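You operate a simulated robot arm through the tools that you are given. There is no shell and no other tool.

You run a simulated robot arm. Do the job below in one go: nothing can be reset, and whatever is moved stays where it is left.

## Task
Find the heater zone that shows no amps and switch its breaker off.
Fine: press heat off, then turn the heat main off, before the door; shut the door after.

Only the result counts: the job must be done as asked and must still hold three seconds after the hand-in. Knocking over, shifting, dropping, spilling or breaking anything else fails it.

## Robot
A 7-joint arm with a three-finger gripper, fixed in place. Base frame: the origin is at the foot of the arm, x ahead of it, y to its left, z up. Lengths are in m, angles in degrees, forces in N, time in s.
Its first joint turns from -166.0 to 166.0 degrees. Payload 2.69 kg.
Tool frame: the origin (TCP) lies between the finger pads and is the grasp point; the fingertips stand 0.03 m ahead of it; z points along the fingers, y is the line along which they close. The gripper opens to 0.128 m. The gripper's body begins 0.117 m behind the TCP.
Orientation is that of the tool frame in the base frame, as [roll, pitch, yaw] about the fixed x, y, z axes, in that order (R = Rz(yaw) Ry(pitch) Rx(roll)). With the fingers straight down and closing along the base's y, the tool's x points along the base's -x, its y along +y and its z along -z.

## Interface
- The arm moves only by the tool send_rows. Its argument "rows" is text: rows parted by semicolons, each of 7 numbers parted by spaces: the turn, a rotation vector about the tool's x, y, z in degrees, then the shift along the tool's x, y, z in m, then the gripper command, from -1 (shut) to 1 (fully open), values between in proportion. In form: ax ay az x y z hand; .... A call has 1 to 20 rows; each row is the pose to reach, as a shift and turn from the pose commanded when the call began, along the tool's axes at that moment. Each row takes 0.2 s and may step no farther than 0.05 m and 8.6 degrees from the row before; otherwise, or with a gripper value out of range, the whole call is refused. Where a pose cannot be reached the arm comes as near as it can. A force on the tool above 60 N (or 10 N above the force at the start of the call, whichever is more), or a blocked arm, ends the call early, and 0.2 s more pass. Each finger halts on what it meets, pressing with about 36 N; the grip force reading is that of the motor and also rises with nothing between the fingers. The clock runs only during rows and for 0.2 s after the last one: add rows that repeat a pose to give the fingers time. The reply holds the time, the measured pose of the TCP, the force on the tool along the base axes, the opening and the grip force, in the units named above and with some noise, with the torque about the TCP (base axes, N m) and any sound that the robot's microphone picked up.
- Cameras (640 x 400 px; columns grow to the right, rows downward): "scene" is fixed at [0.2206, 0.6518, 1.4332]; the picture's right is [-0.89, -0.46, 0.00], its down [-0.08, 0.15, -0.99] and it looks along [0.45, -0.88, -0.17] (base axes); focal length 274 px, centre (320, 200). "wrist" rides on the gripper at [0.058, 0.054, -0.131] in the tool frame; the picture's right is [-0.68, 0.74, 0.00], its down [-0.62, -0.57, -0.55] and it looks along [-0.40, -0.37, 0.84] (tool axes); focal length 234 px, centre (320, 200). There is no depth. A picture from a camera that has moved, and an enlarged one, comes with that camera's place and axes in the base frame and with its lens.
- capture(camera): a new picture of that camera. It takes no simulated time.
- lift_body(by): slides the trunk up (or, below 0, down) by that many m; the arm rides with it, the base frame stays. It gives what a move gives, with no picture.
- inspect(camera, box): a new picture of the part [left, top, right, bottom] of that camera's present view, enlarged. It takes no simulated time.
- sign_off(): hands the job in; it is judged then, once.

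Nothing tells you positions but the pictures and the camera data. Unless the task says otherwise, let go and move clear before handing in.

The tools are called after ">>>" by a JSON object that holds its "op" and its "data". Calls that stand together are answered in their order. send_rows: Moves the arm, as the interface text tells. Its arguments: {"type":"object","properties":{"rows":{"type":"string"}},"required":["rows"]} The other tools are called the same way: lift_body (by) slides the trunk up or down; capture (camera) takes a picture; inspect (camera, box) takes an enlarged picture of a part of a camera's view; sign_off () hands the job in.

At the start:

```text
t: 0.0
tool_pos: [0.5404, -0.0775, 1.6059]
orientation: [-180.0, -0.1, -179.9]
contact_force: [-0.1, 0.4, -0.3]
moment: [0.03, 0.01, 0.01]
finger_gap: 0.1279
grip_force: 0.0
trunk travel left (down, up): [-0.175, 0.175]
```

scene: 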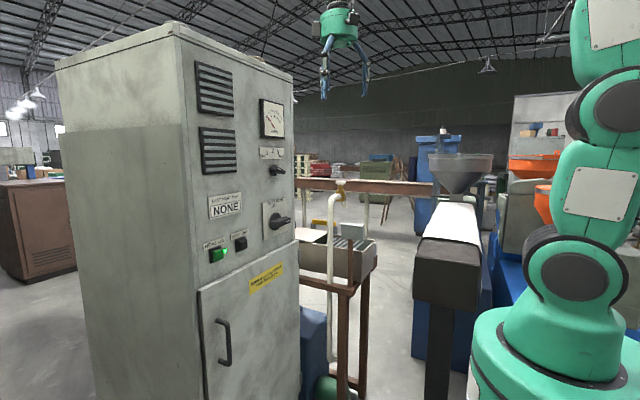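
wrist: 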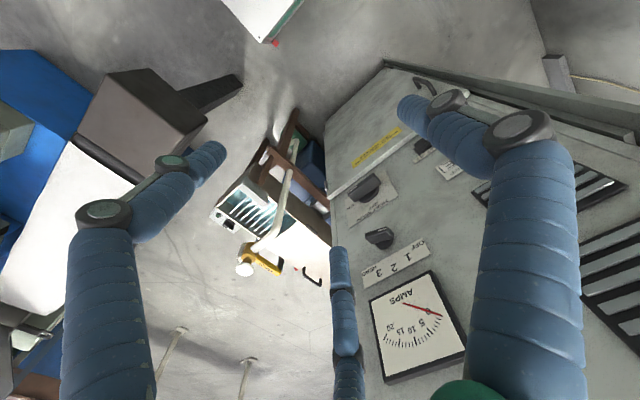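

I see a grey cabinet with an ammeter, a zone selector, a heat main rotary switch, two push buttons and a door below. I'll look closer before moving.

>>> {"op": "inspect", "data": {"camera": "scene", "box": [180, 80, 320, 280]}}

>>> {"op": "inspect", "data": {"camera": "scene", "box": [190, 180, 310, 280]}}

>>> {"op": "inspect", "data": {"camera": "scene", "box": [250, 90, 300, 240]}}

>>> {"op": "inspect", "data": {"camera": "wrist", "box": [320, 60, 560, 400]}}

>>> {"op": "inspect", "data": {"camera": "scene", "box": [180, 230, 320, 400]}}

```text
2.00 times, centred on (250, 180) of scene
camera zoom: at [0.2206, 0.6518, 1.4332], right [-0.89, -0.46, 0.0], down [-0.08, 0.15, -0.99], along [0.45, -0.88, -0.17], focal length 548 px, centre (460, 240)
```

zoom: 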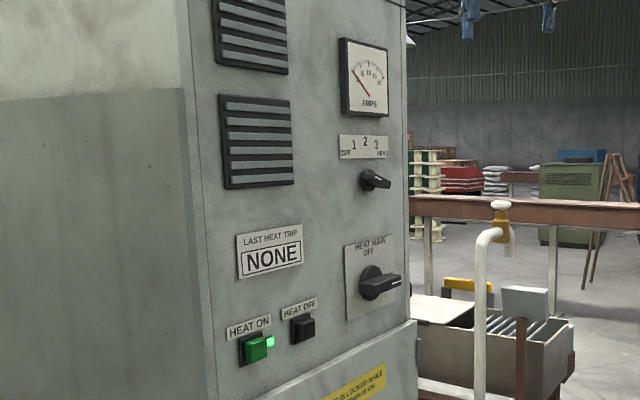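

```text
4.00 times, centred on (250, 230) of scene
camera zoom: at [0.2206, 0.6518, 1.4332], right [-0.89, -0.46, 0.0], down [-0.08, 0.15, -0.99], along [0.45, -0.88, -0.17], focal length 1096 px, centre (600, 80)
```

zoom: 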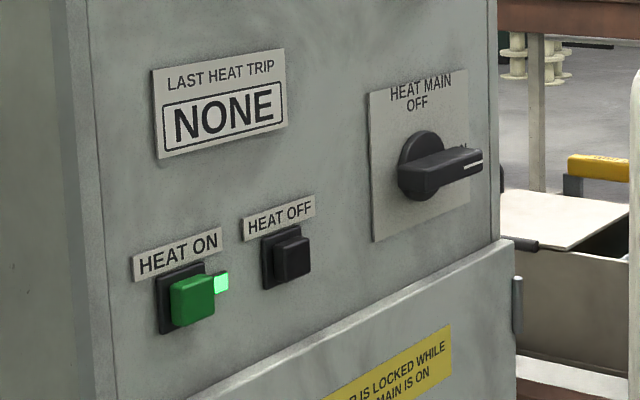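

```text
2.67 times, centred on (275, 165) of scene
camera zoom: at [0.2206, 0.6518, 1.4332], right [-0.89, -0.46, 0.0], down [-0.08, 0.15, -0.99], along [0.45, -0.88, -0.17], focal length 730 px, centre (440, 293)
```

zoom: 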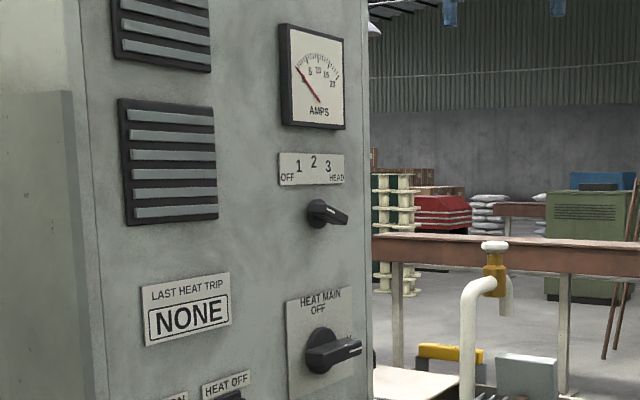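

```text
1.18 times, centred on (440, 230) of wrist
camera zoom: at [0.4817, -0.0245, 1.7383], right [0.68, 0.74, 0.0], down [0.62, -0.57, 0.55], along [0.4, -0.37, -0.84], focal length 276 px, centre (179, 165)
```

zoom: 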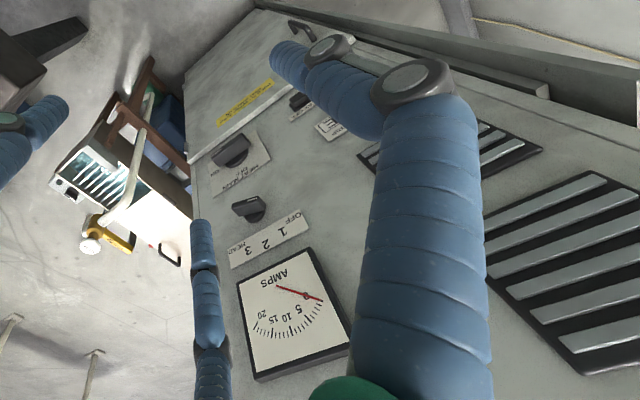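

```text
2.35 times, centred on (250, 315) of scene
camera zoom: at [0.2206, 0.6518, 1.4332], right [-0.89, -0.46, 0.0], down [-0.08, 0.15, -0.99], along [0.45, -0.88, -0.17], focal length 644 px, centre (485, -71)
```

zoom: 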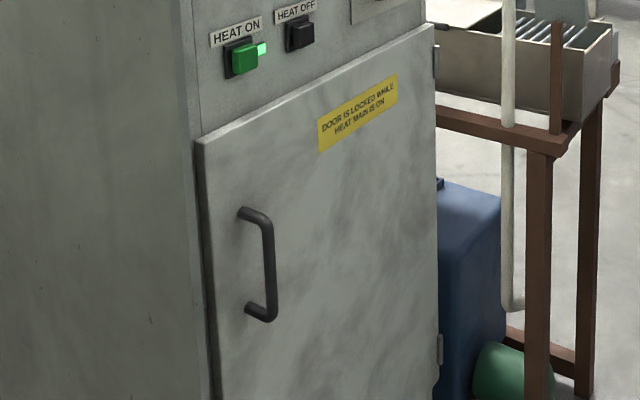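

The panel faces the arm at about x = 0.81, with the ammeter near y = -0.15, z = 1.55. I'll zoom in on the meter, the selector and the main switch to read their states.

>>> {"op": "inspect", "data": {"camera": "scene", "box": [255, 90, 295, 145]}}

>>> {"op": "inspect", "data": {"camera": "scene", "box": [255, 140, 300, 185]}}

>>> {"op": "inspect", "data": {"camera": "scene", "box": [258, 190, 300, 240]}}

>>> {"op": "inspect", "data": {"camera": "wrist", "box": [340, 160, 480, 390]}}

>>> {"op": "inspect", "data": {"camera": "wrist", "box": [330, 160, 430, 290]}}

```text
7.27 times, centred on (275, 118) of scene
camera zoom: at [0.2206, 0.6518, 1.4332], right [-0.89, -0.46, 0.0], down [-0.08, 0.15, -0.99], along [0.45, -0.88, -0.17], focal length 1992 px, centre (647, 800)
```

zoom: 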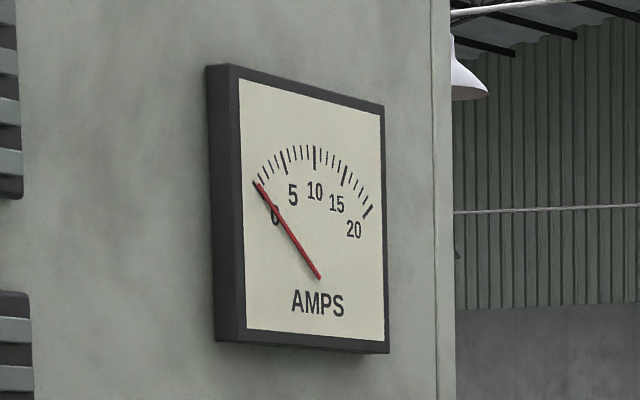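

```text
8.89 times, centred on (278, 162) of scene
camera zoom: at [0.2206, 0.6518, 1.4332], right [-0.89, -0.46, 0.0], down [-0.08, 0.15, -0.99], along [0.45, -0.88, -0.17], focal length 2435 px, centre (698, 533)
```

zoom: 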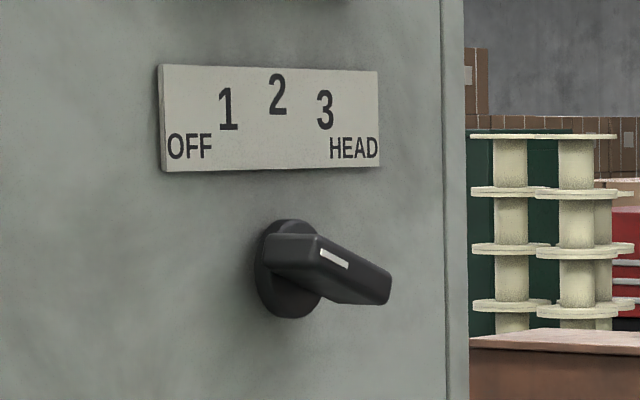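

```text
8.00 times, centred on (279, 215) of scene
camera zoom: at [0.2206, 0.6518, 1.4332], right [-0.89, -0.46, 0.0], down [-0.08, 0.15, -0.99], along [0.45, -0.88, -0.17], focal length 2191 px, centre (648, 80)
```

zoom: 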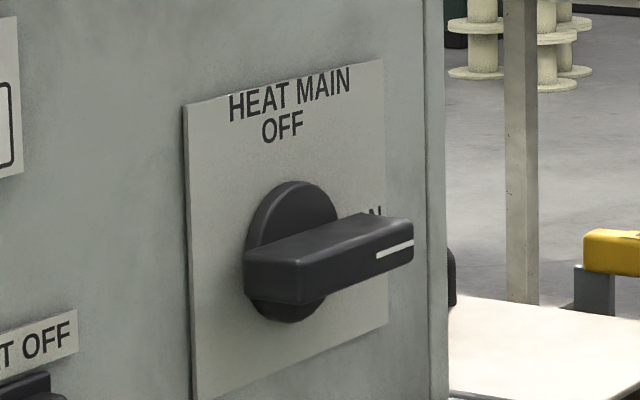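

```text
1.74 times, centred on (410, 275) of wrist
camera zoom: at [0.4817, -0.0245, 1.7383], right [0.68, 0.74, 0.0], down [0.62, -0.57, 0.55], along [0.4, -0.37, -0.84], focal length 407 px, centre (164, 70)
```

zoom: 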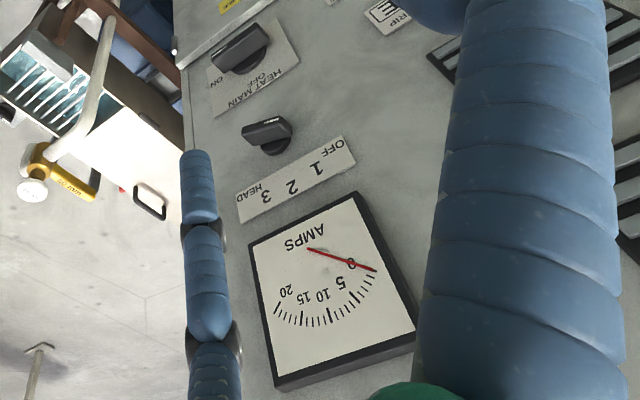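

```text
3.08 times, centred on (380, 225) of wrist
camera zoom: at [0.4817, -0.0245, 1.7383], right [0.68, 0.74, 0.0], down [0.62, -0.57, 0.55], along [0.4, -0.37, -0.84], focal length 720 px, centre (135, 123)
```

zoom: 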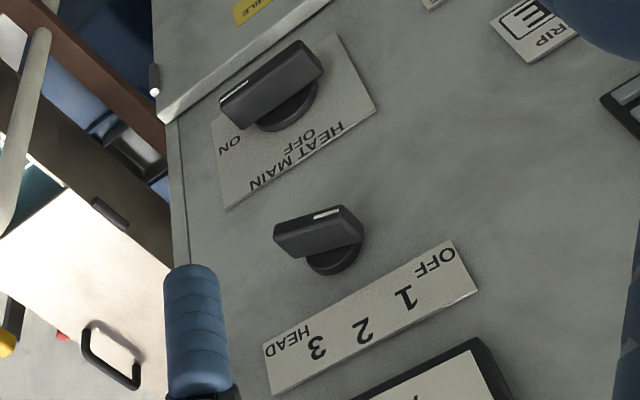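

The selector is at OFF with the meter at 0, the heat main points to ON and heat is on. Next I'll swing the tool to point forward (+x) and stage it in front of the panel.

>>> {"op": "send_rows", "data": {"rows": "0 -8.18 0 -0.007 -0.005 0.016 1; 0 -16.36 0 -0.014 -0.011 0.033 1; 0 -24.54 0 -0.022 -0.016 0.049 1; 0 -32.72 0 -0.029 -0.022 0.065 1; 0 -40.9 0 -0.036 -0.027 0.082 1; 0 -49.08 0 -0.043 -0.033 0.098 1; 0 -57.26 0 -0.05 -0.038 0.115 0.6; 0 -65.44 0 -0.058 -0.044 0.131 0.4; 0 -73.62 0 -0.065 -0.049 0.147 0.2; 0 -81.8 0 -0.072 -0.055 0.164 0; 0 -90 0 -0.08 -0.06 0.18 0; 0 -90 0 -0.08 -0.06 0.18 0; 0 -90 0 -0.08 -0.06 0.18 0"}}

```text
t: 2.8
tool_pos: [0.6201, -0.137, 1.4278]
orientation: [-19.1, 89.9, -19.2]
contact_force: [0.8, 0.3, 0.4]
moment: [0.0, 0.0, 0.0]
finger_gap: 0.064
grip_force: 0.1
trunk travel left (down, up): [-0.175, 0.175]
```

>>> {"op": "capture", "data": {"camera": "scene"}}

>>> {"op": "capture", "data": {"camera": "wrist"}}

```text
taken
```

scene: 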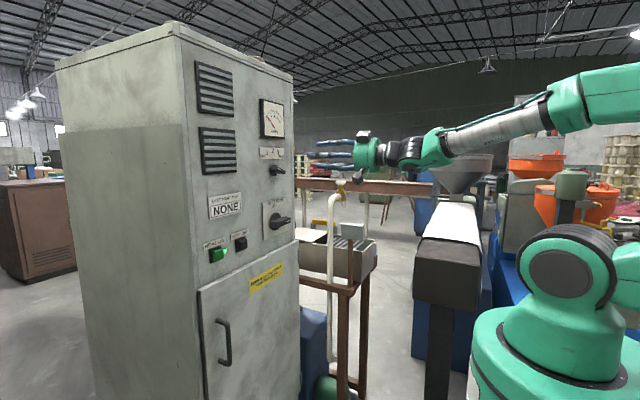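

```text
taken
camera wrist: at [0.4893, -0.0843, 1.3702], right [0.0, 0.74, 0.68], down [-0.55, -0.56, 0.62], along [0.83, -0.37, 0.41], focal length 234 px, centre (320, 200)
```

wrist: 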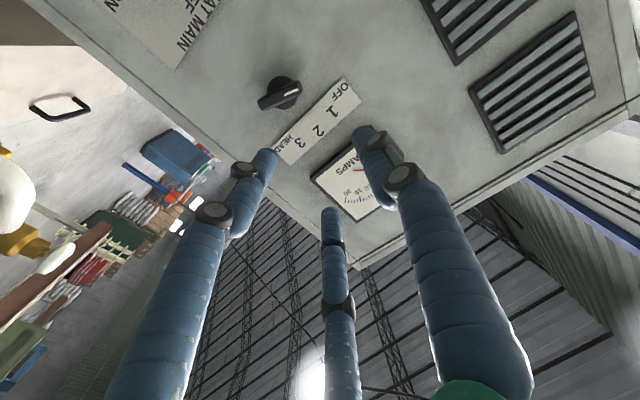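

The arm is staged and the scene view of the panel is clear. I'll zoom on the selector with both cameras to triangulate it.

>>> {"op": "inspect", "data": {"camera": "wrist", "box": [240, 60, 380, 170]}}

>>> {"op": "inspect", "data": {"camera": "scene", "box": [262, 145, 298, 185]}}

```text
3.64 times, centred on (310, 115) of wrist
camera zoom: at [0.4893, -0.0843, 1.3702], right [0.0, 0.74, 0.68], down [-0.55, -0.56, 0.62], along [0.83, -0.37, 0.41], focal length 852 px, centre (356, 509)
```

zoom: 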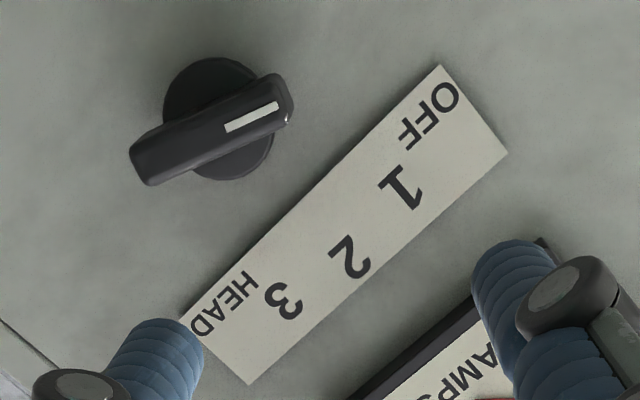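

```text
10.00 times, centred on (280, 165) of scene
camera zoom: at [0.2206, 0.6518, 1.4332], right [-0.89, -0.46, 0.0], down [-0.08, 0.15, -0.99], along [0.45, -0.88, -0.17], focal length 2739 px, centre (720, 550)
```

zoom: 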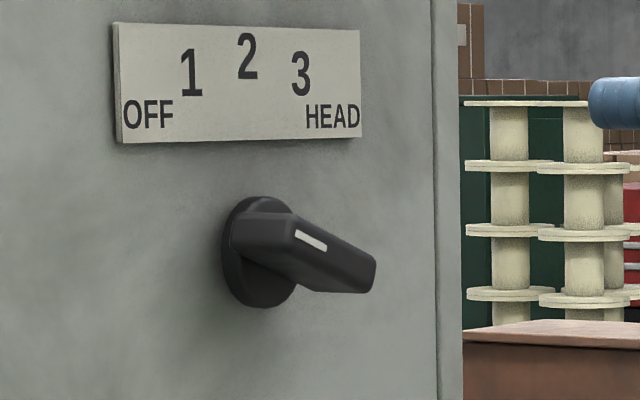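

The selector axis is near y=-0.153, z=1.372, and its bar front sits at about x=0.787. The gripper looks three-fingered in the pictures, so I'll look at it closely before touching anything.

>>> {"op": "inspect", "data": {"camera": "scene", "box": [290, 110, 450, 200]}}

>>> {"op": "inspect", "data": {"camera": "wrist", "box": [180, 110, 460, 290]}}

```text
4.00 times, centred on (370, 155) of scene
camera zoom: at [0.2206, 0.6518, 1.4332], right [-0.89, -0.46, 0.0], down [-0.08, 0.15, -0.99], along [0.45, -0.88, -0.17], focal length 1096 px, centre (120, 380)
```

zoom: 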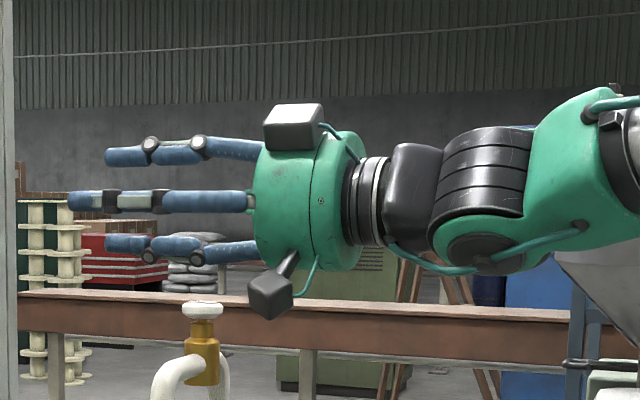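

```text
2.22 times, centred on (320, 200) of wrist
camera zoom: at [0.4893, -0.0843, 1.3702], right [0.0, 0.74, 0.68], down [-0.55, -0.56, 0.62], along [0.83, -0.37, 0.41], focal length 520 px, centre (320, 200)
```

zoom: 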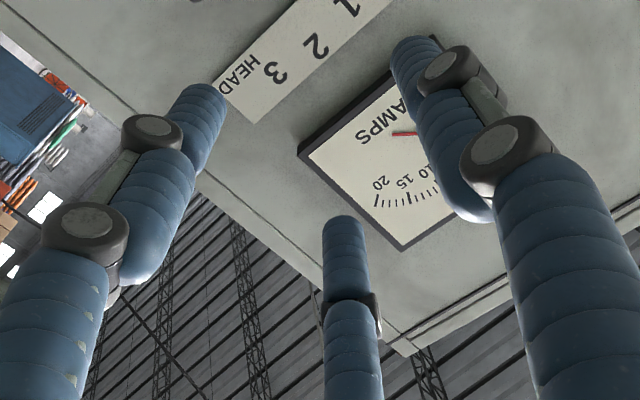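

The zone bar is tilted to the OFF side (about 68° left of up), and the panel face is at x≈0.824. I'll roll the tool to match the bar and move to a stand-off in front of the selector.

>>> {"op": "send_rows", "data": {"rows": "0 0 -7.56 0.006 -0.002 0.009 0; 0 0 -15.1 0.012 -0.004 0.018 0; 0 0 -22.7 0.018 -0.005 0.027 0; 0 0 -30.2 0.024 -0.007 0.036 0; 0 0 -37.8 0.03 -0.009 0.044 0; 0 0 -45.3 0.036 -0.011 0.053 0; 0 0 -52.9 0.042 -0.012 0.062 0; 0 0 -60.5 0.048 -0.014 0.071 0; 0 0 -68 0.0545 -0.016 0.08 0; 0 0 -68 0.0545 -0.016 0.08 0"}}

>>> {"op": "inspect", "data": {"camera": "scene", "box": [240, 100, 400, 200]}}

>>> {"op": "capture", "data": {"camera": "wrist"}}

```text
t: 5.0
tool_pos: [0.663, -0.1639, 1.4615]
orientation: [-95.6, 24.1, -91.2]
contact_force: [0.0, 0.3, 0.0]
moment: [0.01, -0.01, 0.02]
finger_gap: 0.0639
grip_force: 0.1
out of reach, approached as far as the arm can: row 5, 6, 7, 8, 9, 10
trunk travel left (down, up): [-0.175, 0.175]
```

```text
4.00 times, centred on (320, 150) of scene
camera zoom: at [0.2206, 0.6518, 1.4332], right [-0.89, -0.46, 0.0], down [-0.08, 0.15, -0.99], along [0.45, -0.88, -0.17], focal length 1096 px, centre (320, 400)
```

zoom: 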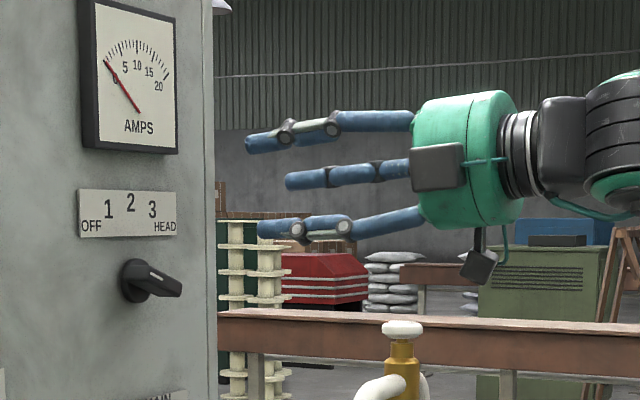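

```text
taken
camera wrist: at [0.5268, -0.1989, 1.3995], right [-0.05, 0.92, -0.39], down [-0.48, 0.32, 0.81], along [0.87, 0.23, 0.43], focal length 234 px, centre (320, 200)
```

wrist: 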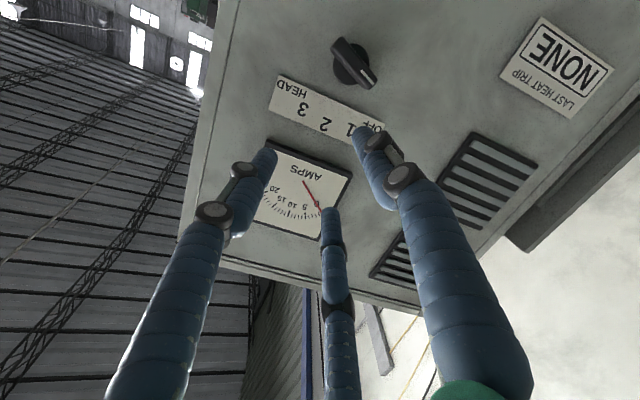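

The last rows were beyond reach: the arm stopped short, higher and nearer than asked. I'll look at the whole arm to see which configuration is limiting it.

>>> {"op": "capture", "data": {"camera": "scene"}}

```text
taken
```

scene: 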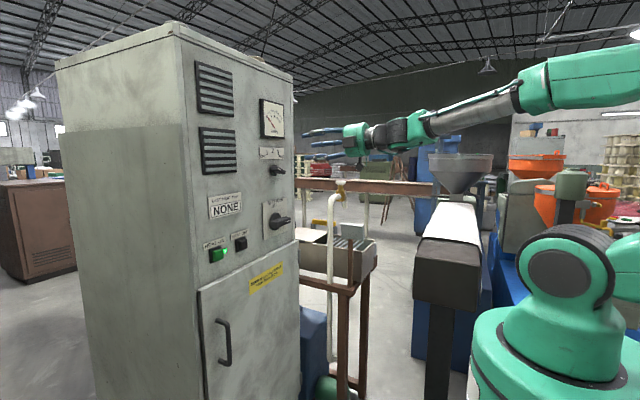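

The arm is fixed in an elbow-up pose, and the wrist runs out of upward bend when the target is low. Sliding the trunk down will help for everything on this panel, and the path below the fingers is clear.

>>> {"op": "lift_body", "data": {"by": -0.17}}

>>> {"op": "capture", "data": {"camera": "scene"}}

```text
t: 6.9
tool_pos: [0.6625, -0.1637, 1.2909]
orientation: [-95.7, 24.2, -91.3]
contact_force: [0.6, 0.4, 0.0]
moment: [0.01, 0.01, 0.02]
finger_gap: 0.0639
grip_force: 0.1
trunk travel left (down, up): [-0.005, 0.345]
```

```text
taken
```

scene: 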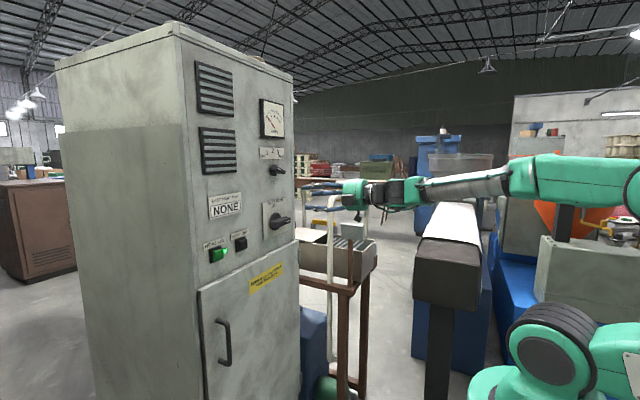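

I'll make a small upward test move to learn which pose the next call is measured from.

>>> {"op": "send_rows", "data": {"rows": "0 0 0 -0.0075 -0.0185 0 0; 0 0 0 -0.015 -0.037 0 0; 0 0 0 -0.015 -0.037 0 0"}}

```text
t: 7.7
tool_pos: [0.6661, -0.1655, 1.3295]
orientation: [-95.6, 24.2, -91.3]
contact_force: [0.7, 0.2, 0.2]
moment: [0.02, -0.01, 0.0]
finger_gap: 0.0638
grip_force: 0.0
trunk travel left (down, up): [-0.005, 0.345]
```

The next call is measured from the reached pose, so I can correct from the readout. Now I'll square the tool to the panel, align it with the bar and approach to a short stand-off.

>>> {"op": "send_rows", "data": {"rows": "1.7 -0.33 -0.76 -0.010 -0.0135 0.0234 0; 3.4 -0.66 -1.52 -0.020 -0.027 0.0467 0; 5.1 -0.99 -2.28 -0.0301 -0.0406 0.0701 0; 5.1 -0.99 -2.28 -0.0301 -0.0406 0.0701 0; 5.1 -0.99 -2.28 -0.0301 -0.0406 0.0701 0"}}

>>> {"op": "capture", "data": {"camera": "wrist"}}

>>> {"op": "inspect", "data": {"camera": "scene", "box": [240, 130, 360, 205]}}

```text
t: 8.9
tool_pos: [0.7378, -0.1557, 1.3822]
orientation: [-90.8, 22.2, -90.1]
contact_force: [0.3, -0.5, -0.3]
moment: [-0.02, 0.03, -0.02]
finger_gap: 0.0642
grip_force: 0.1
out of reach, approached as far as the arm can: row 3, 4, 5
trunk travel left (down, up): [-0.005, 0.345]
```

```text
taken
camera wrist: at [0.606, -0.1912, 1.3127], right [-0.01, 0.9, -0.43], down [-0.54, 0.36, 0.76], along [0.84, 0.24, 0.48], focal length 234 px, centre (320, 200)
```

wrist: 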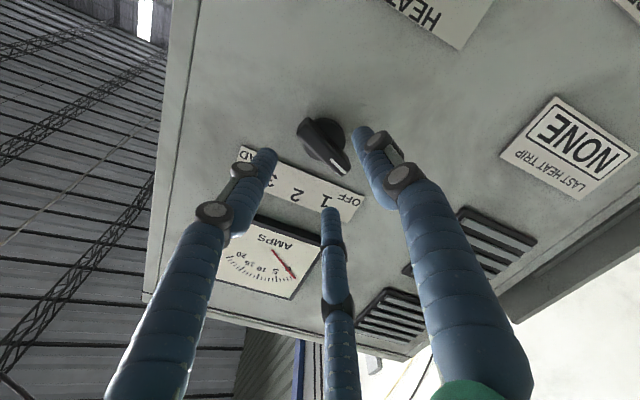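

```text
5.33 times, centred on (300, 168) of scene
camera zoom: at [0.2206, 0.6518, 1.4332], right [-0.89, -0.46, 0.0], down [-0.08, 0.15, -0.99], along [0.45, -0.88, -0.17], focal length 1461 px, centre (427, 373)
```

zoom: 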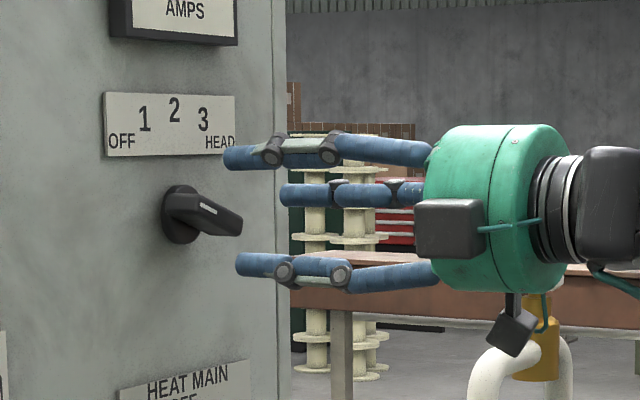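

The arm again stopped about 1 cm high, so a joint is at its stop in this forward-pointing posture. I'll check the arm's shape once more.

>>> {"op": "capture", "data": {"camera": "scene"}}

>>> {"op": "inspect", "data": {"camera": "scene", "box": [320, 80, 640, 280]}}

```text
taken
```

scene: 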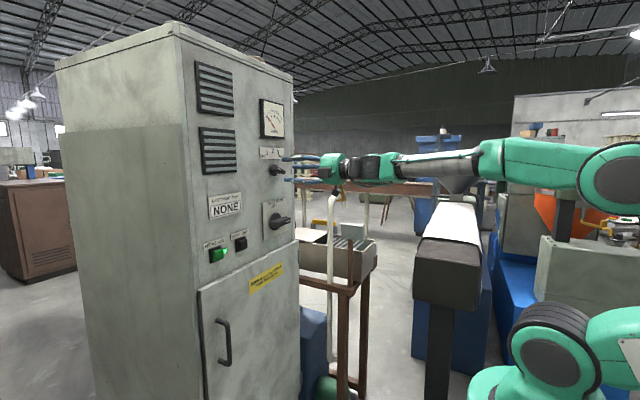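

```text
2.00 times, centred on (480, 180) of scene
camera zoom: at [0.2206, 0.6518, 1.4332], right [-0.89, -0.46, 0.0], down [-0.08, 0.15, -0.99], along [0.45, -0.88, -0.17], focal length 548 px, centre (0, 240)
```

zoom: 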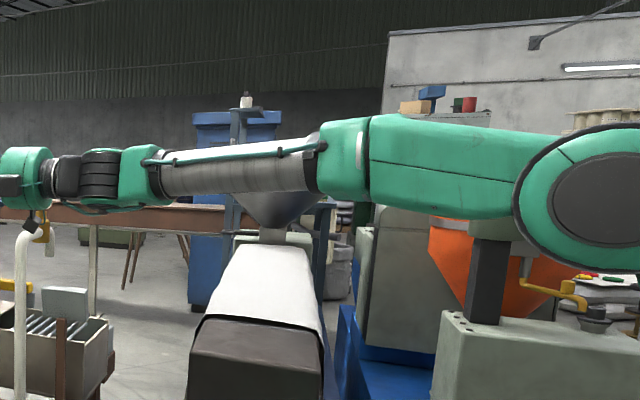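

The forearm and hand are almost in line, so the IK seems stuck near that straight-wrist singularity. I'll back away, unroll to neutral and drop a little so the wrist bends properly, then try again.

>>> {"op": "send_rows", "data": {"rows": "0 0 7.5 0.0028 0.0088 -0.0085 0; 0 0 15 0.0057 0.0176 -0.0171 0; 0 0 22.6 0.0085 0.0264 -0.0256 0; 0 0 30.1 0.0113 0.0352 -0.0342 0; 0 0 37.7 0.0142 0.044 -0.0427 0; 0 0 45.2 0.017 0.0528 -0.0513 0; 0 0 52.7 0.0198 0.0616 -0.0598 0; 0 0 60.3 0.0227 0.0704 -0.0684 0; 0 0 67.8 0.0255 0.0792 -0.0769 0; 0 0 67.8 0.0255 0.0792 -0.0769 0"}}

>>> {"op": "capture", "data": {"camera": "scene"}}

```text
t: 11.1
tool_pos: [0.6626, -0.1495, 1.2991]
orientation: [-111.9, 89.8, -112.0]
contact_force: [0.0, 0.8, 0.4]
moment: [-0.01, 0.0, -0.03]
finger_gap: 0.0637
grip_force: 0.1
trunk travel left (down, up): [-0.005, 0.345]
```

```text
taken
```

scene: 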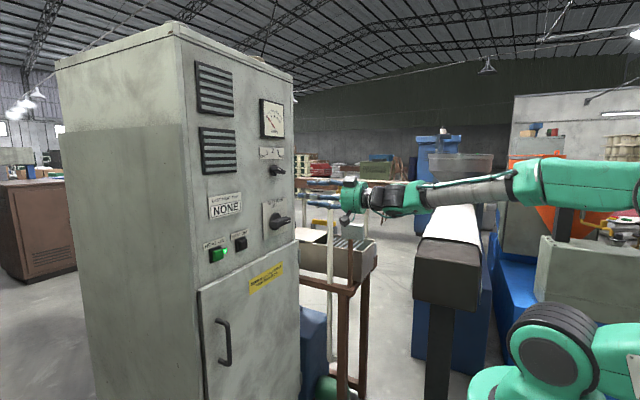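

At neutral roll the pose is reached cleanly. I'll test the roll here in place, with the wrist properly bent.

>>> {"op": "send_rows", "data": {"rows": "0 0 -7.5 0 0 0 0; 0 0 -15 0 0 0 0; 0 0 -22.6 0 0 0 0; 0 0 -30.1 0 0 0 0; 0 0 -37.7 0 0 0 0; 0 0 -45.2 0 0 0 0; 0 0 -52.7 0 0 0 0; 0 0 -60.3 0 0 0 0; 0 0 -68 0 0 0 0"}}

```text
t: 13.1
tool_pos: [0.645, -0.1518, 1.3305]
orientation: [-92.1, 22.3, -90.5]
contact_force: [-0.2, -0.1, 0.1]
moment: [0.02, -0.03, 0.0]
finger_gap: 0.0639
grip_force: 0.0
out of reach, approached as far as the arm can: row 8, 9
trunk travel left (down, up): [-0.005, 0.345]
```

Negative roll stops near -55°, which looks like the last joint's limit. The equivalent grip is 180° away at +112°, so I'll try the positive direction.

>>> {"op": "send_rows", "data": {"rows": "0 0 8.5 0 0.0015 0.001 0; 0 0 17 0 0.003 0.002 0; 0 0 25.5 0 0.0045 0.003 0; 0 0 34 0 0.006 0.004 0; 0 0 42.5 0 0.0075 0.005 0; 0 0 51 0 0.009 0.006 0; 0 0 59.5 0 0.0105 0.007 0; 0 0 68 0 0.012 0.008 0; 0 0 76.5 0 0.0135 0.009 0; 0 0 85 0 0.015 0.01 0; 0 0 93.5 0 0.0165 0.011 0; 0 0 102 0 0.018 0.012 0; 0 0 110.5 0 0.0195 0.013 0; 0 0 119 0 0.021 0.014 0; 0 0 127.5 0 0.0225 0.015 0; 0 0 136 0 0.024 0.016 0; 0 0 144.5 0 0.0255 0.017 0; 0 0 153 0 0.027 0.018 0; 0 0 161.5 0 0.0285 0.019 0; 0 0 170 0 0.030 0.02 0"}}

>>> {"op": "capture", "data": {"camera": "scene"}}

>>> {"op": "capture", "data": {"camera": "wrist"}}

```text
t: 17.3
tool_pos: [0.6652, -0.1419, 1.3028]
orientation: [90.1, -11.8, 89.9]
contact_force: [0.5, -0.1, 0.0]
moment: [-0.03, 0.02, -0.02]
finger_gap: 0.0641
grip_force: 0.0
trunk travel left (down, up): [-0.005, 0.345]
```

```text
taken
```

scene: 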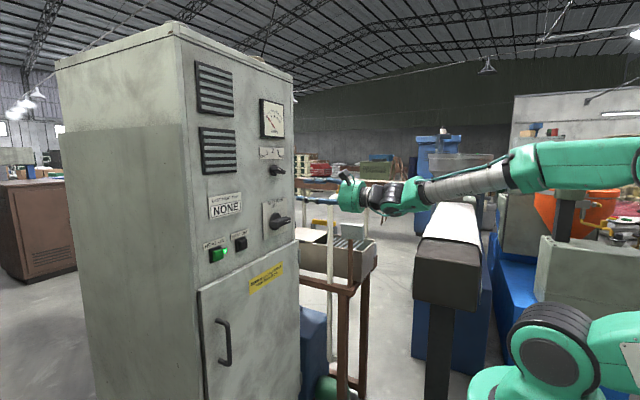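

```text
taken
camera wrist: at [0.5345, -0.0955, 1.3681], right [0.0, -0.81, 0.58], down [-0.55, -0.49, -0.68], along [0.84, -0.32, -0.45], focal length 234 px, centre (320, 200)
```

wrist: 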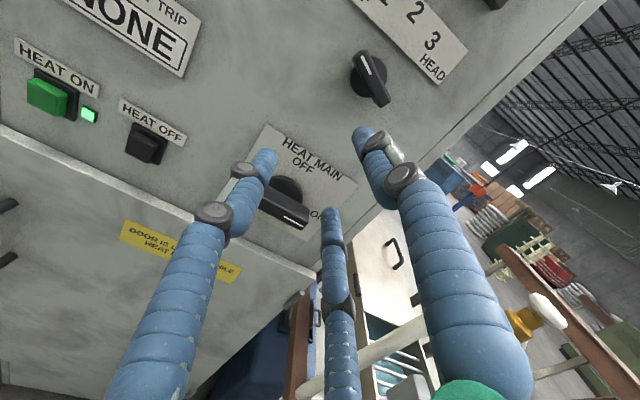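

Positive roll works up to +102° so far, and now the wrist view is a natural one. I'll finish the roll to +112° and move to a stand-off at the selector.

>>> {"op": "send_rows", "data": {"rows": "0 0 3.4 0.001 0.024 0.0233 0; 0 0 6.8 0.002 0.0475 0.0467 0; 0 0 10.2 0.003 0.071 0.07 0; 0 0 10.2 0.003 0.071 0.07 0; 0 0 10.2 0.003 0.071 0.07 0"}}

>>> {"op": "capture", "data": {"camera": "wrist"}}

>>> {"op": "inspect", "data": {"camera": "scene", "box": [240, 130, 360, 205]}}

```text
t: 18.5
tool_pos: [0.7376, -0.1546, 1.3727]
orientation: [90.1, -22.0, 89.9]
contact_force: [0.3, -0.3, 0.7]
moment: [0.03, 0.02, 0.02]
finger_gap: 0.0638
grip_force: 0.0
trunk travel left (down, up): [-0.005, 0.345]
```

```text
taken
camera wrist: at [0.6069, -0.1208, 1.4452], right [0.0, -0.9, 0.43], down [-0.55, -0.36, -0.75], along [0.84, -0.24, -0.5], focal length 234 px, centre (320, 200)
```

wrist: 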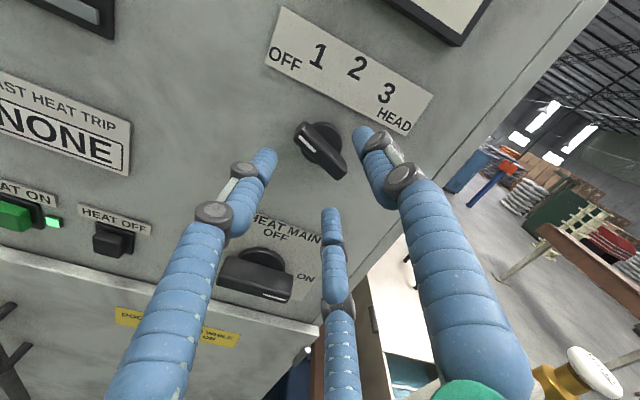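

```text
5.33 times, centred on (300, 168) of scene
camera zoom: at [0.2206, 0.6518, 1.4332], right [-0.89, -0.46, 0.0], down [-0.08, 0.15, -0.99], along [0.45, -0.88, -0.17], focal length 1461 px, centre (427, 373)
```

zoom: 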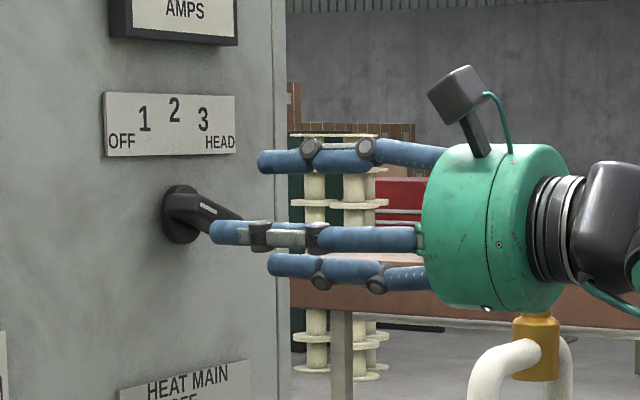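

The stand-off pose was reached. I'll zoom the wrist view onto the selector bar to fine-tune alignment.

>>> {"op": "inspect", "data": {"camera": "wrist", "box": [270, 90, 400, 200]}}

```text
3.64 times, centred on (335, 145) of wrist
camera zoom: at [0.6069, -0.1208, 1.4452], right [0.0, -0.9, 0.43], down [-0.55, -0.36, -0.75], along [0.84, -0.24, -0.5], focal length 852 px, centre (266, 400)
```

zoom: 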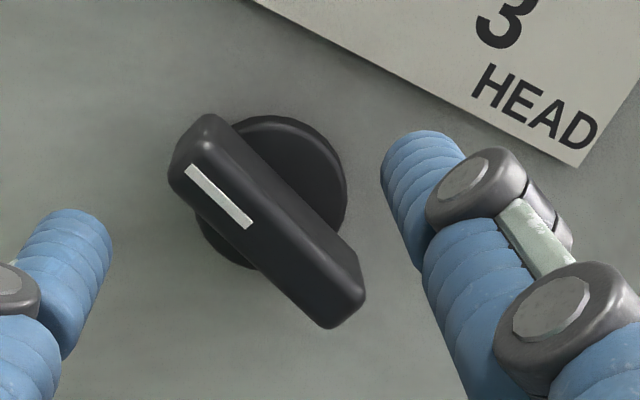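

The bar's centre appears about 6 mm above and 2 mm left of my current aim, tilted ~70°. I'll correct and slide the open fingers around the bar.

>>> {"op": "send_rows", "data": {"rows": "0 0 -1 0.0046 0.0046 0.0 0; 0 0 -2 0.0046 0.0046 0.013 0; 0 0 -2 0.0046 0.0046 0.026 0; 0 0 -2 0.0046 0.0046 0.040 0; 0 0 -2 0.0046 0.0046 0.040 0"}}

>>> {"op": "capture", "data": {"camera": "wrist"}}

>>> {"op": "inspect", "data": {"camera": "scene", "box": [240, 130, 360, 205]}}

```text
t: 19.7
tool_pos: [0.7731, -0.1509, 1.3789]
orientation: [90.1, -20.0, 89.9]
contact_force: [0.4, -0.6, 0.2]
moment: [-0.02, -0.04, 0.04]
finger_gap: 0.0642
grip_force: 0.1
trunk travel left (down, up): [-0.005, 0.345]
```

```text
taken
camera wrist: at [0.6443, -0.1145, 1.4489], right [0.0, -0.89, 0.46], down [-0.55, -0.39, -0.74], along [0.84, -0.25, -0.49], focal length 234 px, centre (320, 200)
```

wrist: 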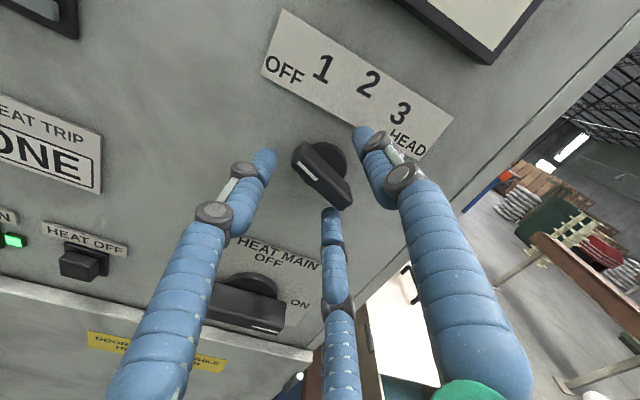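

```text
5.33 times, centred on (300, 168) of scene
camera zoom: at [0.2206, 0.6518, 1.4332], right [-0.89, -0.46, 0.0], down [-0.08, 0.15, -0.99], along [0.45, -0.88, -0.17], focal length 1461 px, centre (427, 373)
```

zoom: 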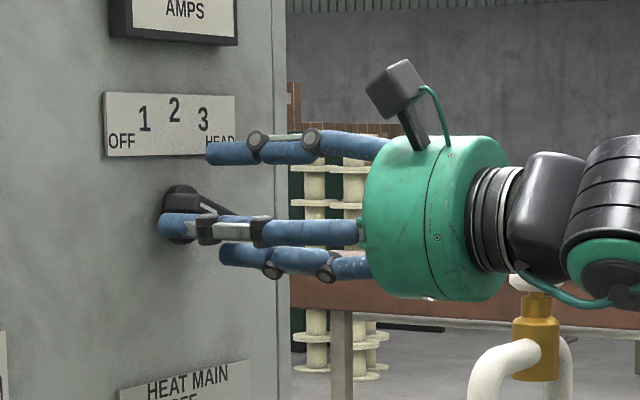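

The open fingers now straddle the bar without contact. I'll close partway and look before squeezing.

>>> {"op": "send_rows", "data": {"rows": "0 0 0 0 0 0 -0.3; 0 0 0 0 0 0 -0.6; 0 0 0 0 0 0 -0.65"}}

>>> {"op": "inspect", "data": {"camera": "wrist", "box": [240, 90, 400, 250]}}

```text
t: 20.5
tool_pos: [0.7765, -0.1506, 1.3741]
orientation: [90.4, -19.9, 89.8]
contact_force: [-5.0, 7.5, -25.4]
moment: [0.09, 0.59, 0.43]
finger_gap: 0.0317
grip_force: 6.8
trunk travel left (down, up): [-0.005, 0.345]
```

```text
2.50 times, centred on (320, 170) of wrist
camera zoom: at [0.6457, -0.1142, 1.4449], right [0.0, -0.89, 0.46], down [-0.55, -0.38, -0.74], along [0.83, -0.25, -0.49], focal length 585 px, centre (320, 275)
```

zoom: 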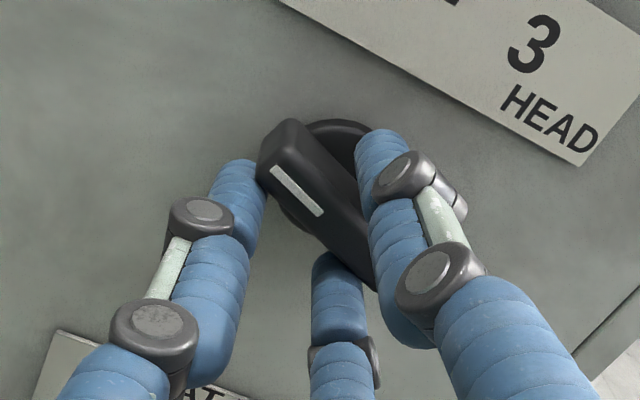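

The lower fingers touched first, so the bar sits a few mm lower than I aimed. I'll shift down along the closing axis to centre it, then close.

>>> {"op": "send_rows", "data": {"rows": "0 0 0 0 -0.003 0 -0.5; 0 0 0 0 -0.007 0 -0.5; 0 0 0 0 -0.007 0 -0.5"}}

>>> {"op": "inspect", "data": {"camera": "wrist", "box": [240, 90, 400, 250]}}

```text
t: 21.3
tool_pos: [0.7743, -0.1484, 1.3745]
orientation: [89.8, -19.9, 90.0]
contact_force: [0.1, 0.3, -2.8]
moment: [0.04, 0.12, 0.0]
finger_gap: 0.0341
grip_force: 1.4
trunk travel left (down, up): [-0.005, 0.345]
```

```text
2.50 times, centred on (320, 170) of wrist
camera zoom: at [0.6442, -0.1119, 1.4447], right [0.0, -0.89, 0.46], down [-0.55, -0.39, -0.74], along [0.84, -0.25, -0.48], focal length 585 px, centre (320, 275)
```

zoom: 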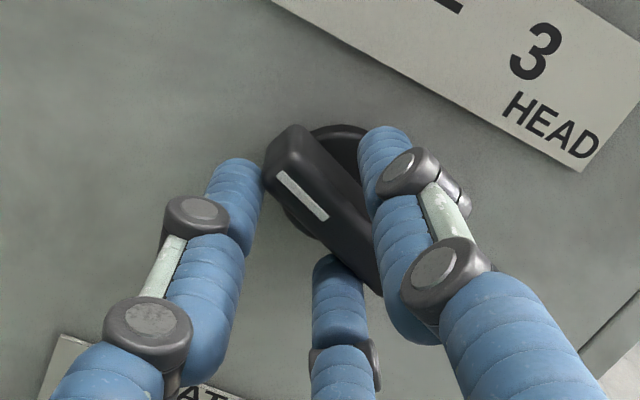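

Nearly free now. I'll squeeze the bar fully and read the gap.

>>> {"op": "send_rows", "data": {"rows": "0 0 0 0 -0.002 0 -0.7; 0 0 0 0 -0.002 0 -0.9; 0 0 0 0 -0.002 0 -1; 0 0 0 0 -0.002 0 -1"}}

>>> {"op": "inspect", "data": {"camera": "wrist", "box": [240, 90, 400, 250]}}

>>> {"op": "inspect", "data": {"camera": "scene", "box": [240, 90, 360, 205]}}

```text
t: 22.3
tool_pos: [0.7756, -0.1492, 1.3719]
orientation: [90.0, -20.0, 90.0]
contact_force: [0.2, -9.3, 7.1]
moment: [0.04, -0.14, -0.57]
finger_gap: 0.0242
grip_force: 44.7
trunk travel left (down, up): [-0.005, 0.345]
```

```text
2.50 times, centred on (320, 170) of wrist
camera zoom: at [0.6446, -0.112, 1.4426], right [0.0, -0.89, 0.46], down [-0.55, -0.39, -0.74], along [0.84, -0.25, -0.49], focal length 585 px, centre (320, 275)
```

zoom: 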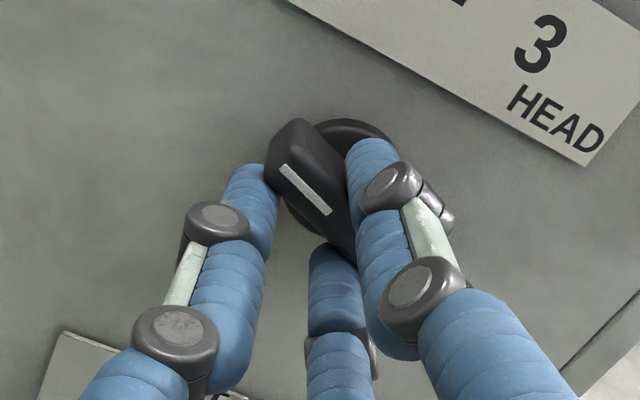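

```text
3.48 times, centred on (300, 148) of scene
camera zoom: at [0.2206, 0.6518, 1.4332], right [-0.89, -0.46, 0.0], down [-0.08, 0.15, -0.99], along [0.45, -0.88, -0.17], focal length 953 px, centre (390, 383)
```

zoom: 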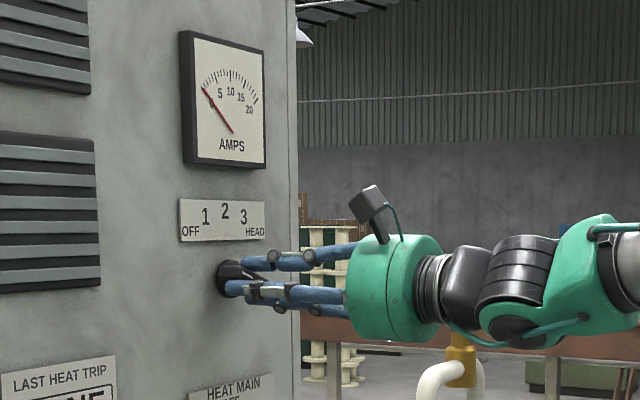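

The bar is gripped at a 24 mm gap. I'll twist clockwise (toward 1) in small steps.

>>> {"op": "send_rows", "data": {"rows": "0 0 6 0 -0.002 0 -1; 0 0 12 0 -0.002 0 -1; 0 0 18 0 -0.002 0 -1; 0 0 24 0 -0.002 0 -1; 0 0 30 0 -0.002 0 -1; 0 0 34 0 -0.002 0 -1; 0 0 34 0 -0.002 0 -1"}}

>>> {"op": "inspect", "data": {"camera": "wrist", "box": [240, 90, 400, 250]}}

>>> {"op": "inspect", "data": {"camera": "scene", "box": [240, 90, 320, 190]}}

```text
t: 23.9
tool_pos: [0.7748, -0.1477, 1.3754]
orientation: [89.3, -53.9, 90.6]
contact_force: [22.1, -20.1, 48.4]
moment: [-0.36, -1.27, -0.16]
finger_gap: 0.0245
grip_force: 44.9
trunk travel left (down, up): [-0.005, 0.345]
```

```text
2.50 times, centred on (320, 170) of wrist
camera zoom: at [0.6436, -0.1573, 1.4539], right [0.0, -0.99, -0.11], down [-0.54, 0.1, -0.83], along [0.84, 0.06, -0.54], focal length 585 px, centre (320, 275)
```

zoom: 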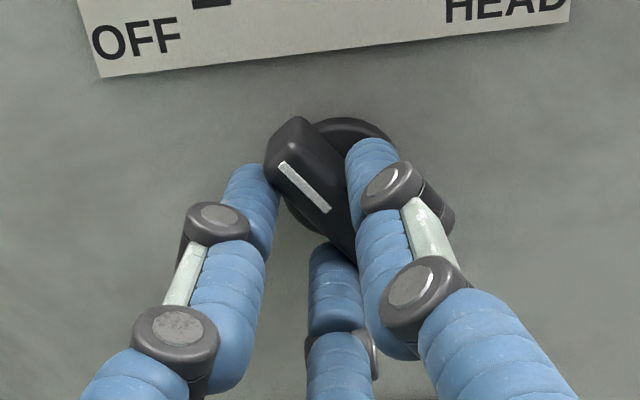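

```text
4.00 times, centred on (280, 140) of scene
camera zoom: at [0.2206, 0.6518, 1.4332], right [-0.89, -0.46, 0.0], down [-0.08, 0.15, -0.99], along [0.45, -0.88, -0.17], focal length 1096 px, centre (480, 440)
```

zoom: 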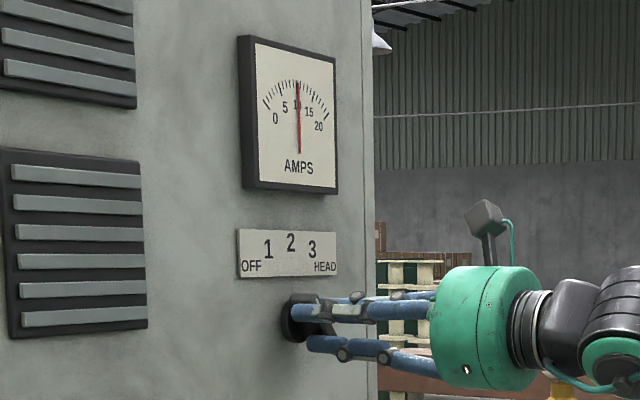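

The knob turned with the hand and the meter reads about 10 A on zone 1, with some side load. I'll re-centre on the knob axis to shed it, then read the meter carefully.

>>> {"op": "send_rows", "data": {"rows": "0 0 0 0.0015 0.0023 0.001 -1; 0 0 0 0.003 0.0046 0.002 -1; 0 0 0 0.003 0.0046 0.002 -1"}}

>>> {"op": "inspect", "data": {"camera": "scene", "box": [255, 90, 300, 180]}}

>>> {"op": "capture", "data": {"camera": "wrist"}}

```text
t: 24.7
tool_pos: [0.7752, -0.1483, 1.3755]
orientation: [89.9, -53.9, 90.1]
contact_force: [-23.2, -3.2, 27.9]
moment: [-0.17, -1.29, 0.17]
finger_gap: 0.0244
grip_force: 45.7
trunk travel left (down, up): [-0.005, 0.345]
```

```text
4.44 times, centred on (278, 135) of scene
camera zoom: at [0.2206, 0.6518, 1.4332], right [-0.89, -0.46, 0.0], down [-0.08, 0.15, -0.99], along [0.45, -0.88, -0.17], focal length 1217 px, centre (509, 489)
```

zoom: 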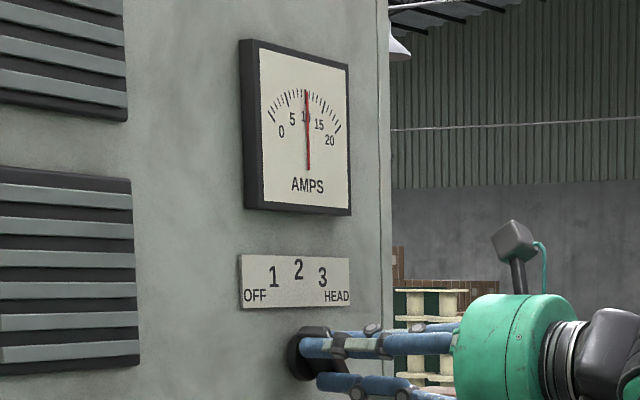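

```text
taken
camera wrist: at [0.6441, -0.1575, 1.4547], right [0.0, -0.99, -0.11], down [-0.55, 0.09, -0.83], along [0.84, 0.06, -0.54], focal length 234 px, centre (320, 200)
```

wrist: 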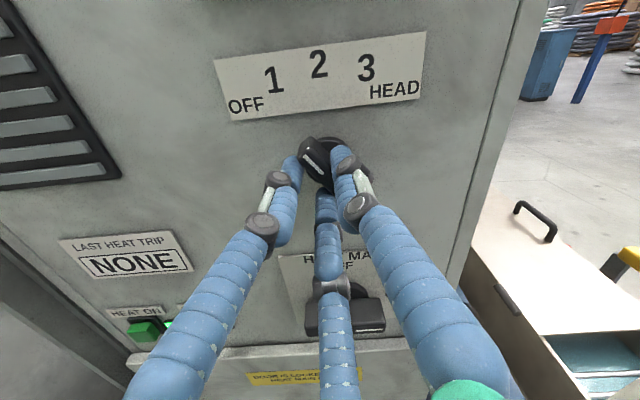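

Zone 1 shows 10 A. On to position 2 with another 34° twist, relaxing the remaining load a little.

>>> {"op": "send_rows", "data": {"rows": "0 0 6 0.002 0.0022 -0.0015 -1; 0 0 12 0.002 0.0022 -0.0015 -1; 0 0 18 0.002 0.0022 -0.0015 -1; 0 0 24 0.002 0.0022 -0.0015 -1; 0 0 30 0.002 0.0022 -0.0015 -1; 0 0 35 0.002 0.0022 -0.0015 -1; 0 0 35 0.002 0.0022 -0.0015 -1"}}

>>> {"op": "inspect", "data": {"camera": "scene", "box": [255, 90, 300, 180]}}

>>> {"op": "inspect", "data": {"camera": "wrist", "box": [200, 20, 440, 220]}}

```text
t: 26.3
tool_pos: [0.7759, -0.1504, 1.3798]
orientation: [81.0, -89.0, 99.0]
contact_force: [8.6, -7.5, 36.1]
moment: [-0.16, -0.61, -0.21]
finger_gap: 0.0244
grip_force: 44.6
trunk travel left (down, up): [-0.005, 0.345]
```

```text
4.44 times, centred on (278, 135) of scene
camera zoom: at [0.2206, 0.6518, 1.4332], right [-0.89, -0.46, 0.0], down [-0.08, 0.15, -0.99], along [0.45, -0.88, -0.17], focal length 1217 px, centre (509, 489)
```

zoom: 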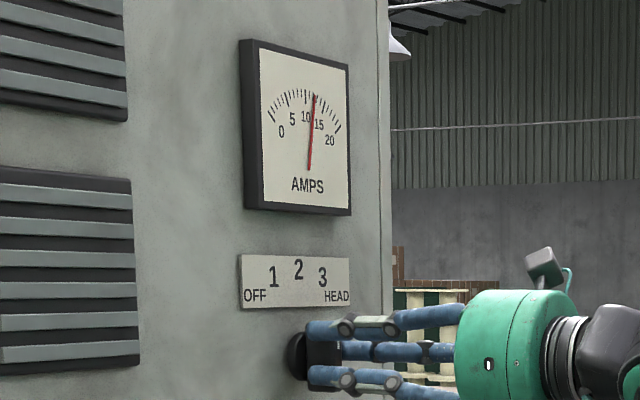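

```text
2.00 times, centred on (320, 120) of wrist
camera zoom: at [0.644, -0.2028, 1.4386], right [0.0, -0.75, -0.66], down [-0.55, 0.56, -0.63], along [0.84, 0.36, -0.41], focal length 468 px, centre (320, 360)
```

zoom: 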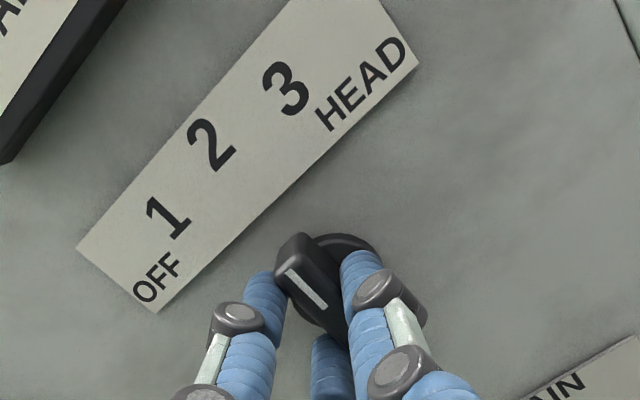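

Zone 2 shows about 12 A. Next is position 3.

>>> {"op": "send_rows", "data": {"rows": "0 0 6 0.003 0.001 0 -1; 0 0 12 0.003 0.001 0 -1; 0 0 18 0.003 0.001 0 -1; 0 0 24 0.003 0.001 0 -1; 0 0 30 0.003 0.001 0 -1; 0 0 35 0.003 0.001 0 -1; 0 0 35 0.003 0.001 0 -1"}}

>>> {"op": "inspect", "data": {"camera": "scene", "box": [255, 90, 300, 180]}}

>>> {"op": "inspect", "data": {"camera": "wrist", "box": [200, 20, 440, 220]}}

```text
t: 27.9
tool_pos: [0.7752, -0.1526, 1.3811]
orientation: [-89.8, -55.9, -90.3]
contact_force: [7.4, -26.0, 32.8]
moment: [-0.21, -0.88, -0.76]
finger_gap: 0.0245
grip_force: 45.0
trunk travel left (down, up): [-0.005, 0.345]
```

```text
4.44 times, centred on (278, 135) of scene
camera zoom: at [0.2206, 0.6518, 1.4332], right [-0.89, -0.46, 0.0], down [-0.08, 0.15, -0.99], along [0.45, -0.88, -0.17], focal length 1217 px, centre (509, 489)
```

zoom: 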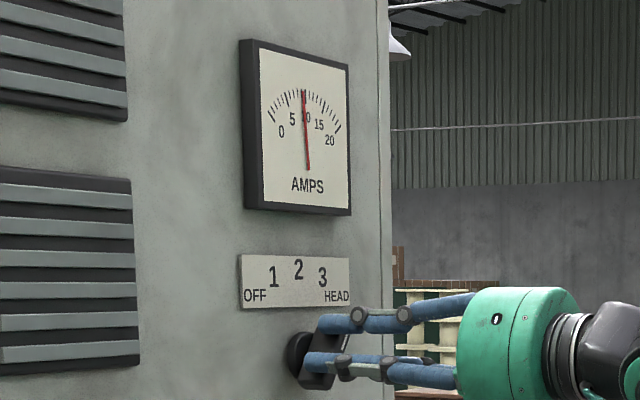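

```text
2.00 times, centred on (320, 120) of wrist
camera zoom: at [0.6439, -0.2303, 1.3995], right [0.0, -0.23, -0.97], down [-0.55, 0.81, -0.19], along [0.84, 0.53, -0.13], focal length 468 px, centre (320, 360)
```

zoom: 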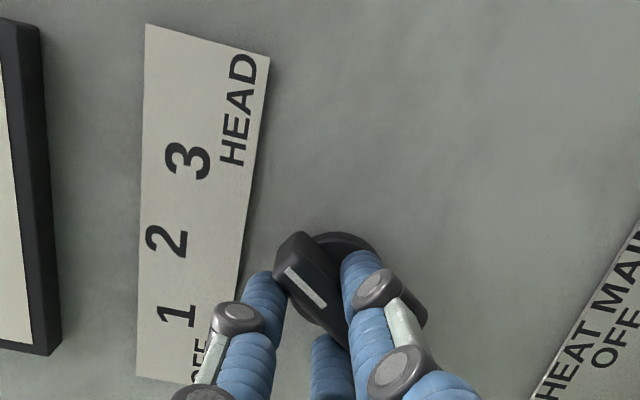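

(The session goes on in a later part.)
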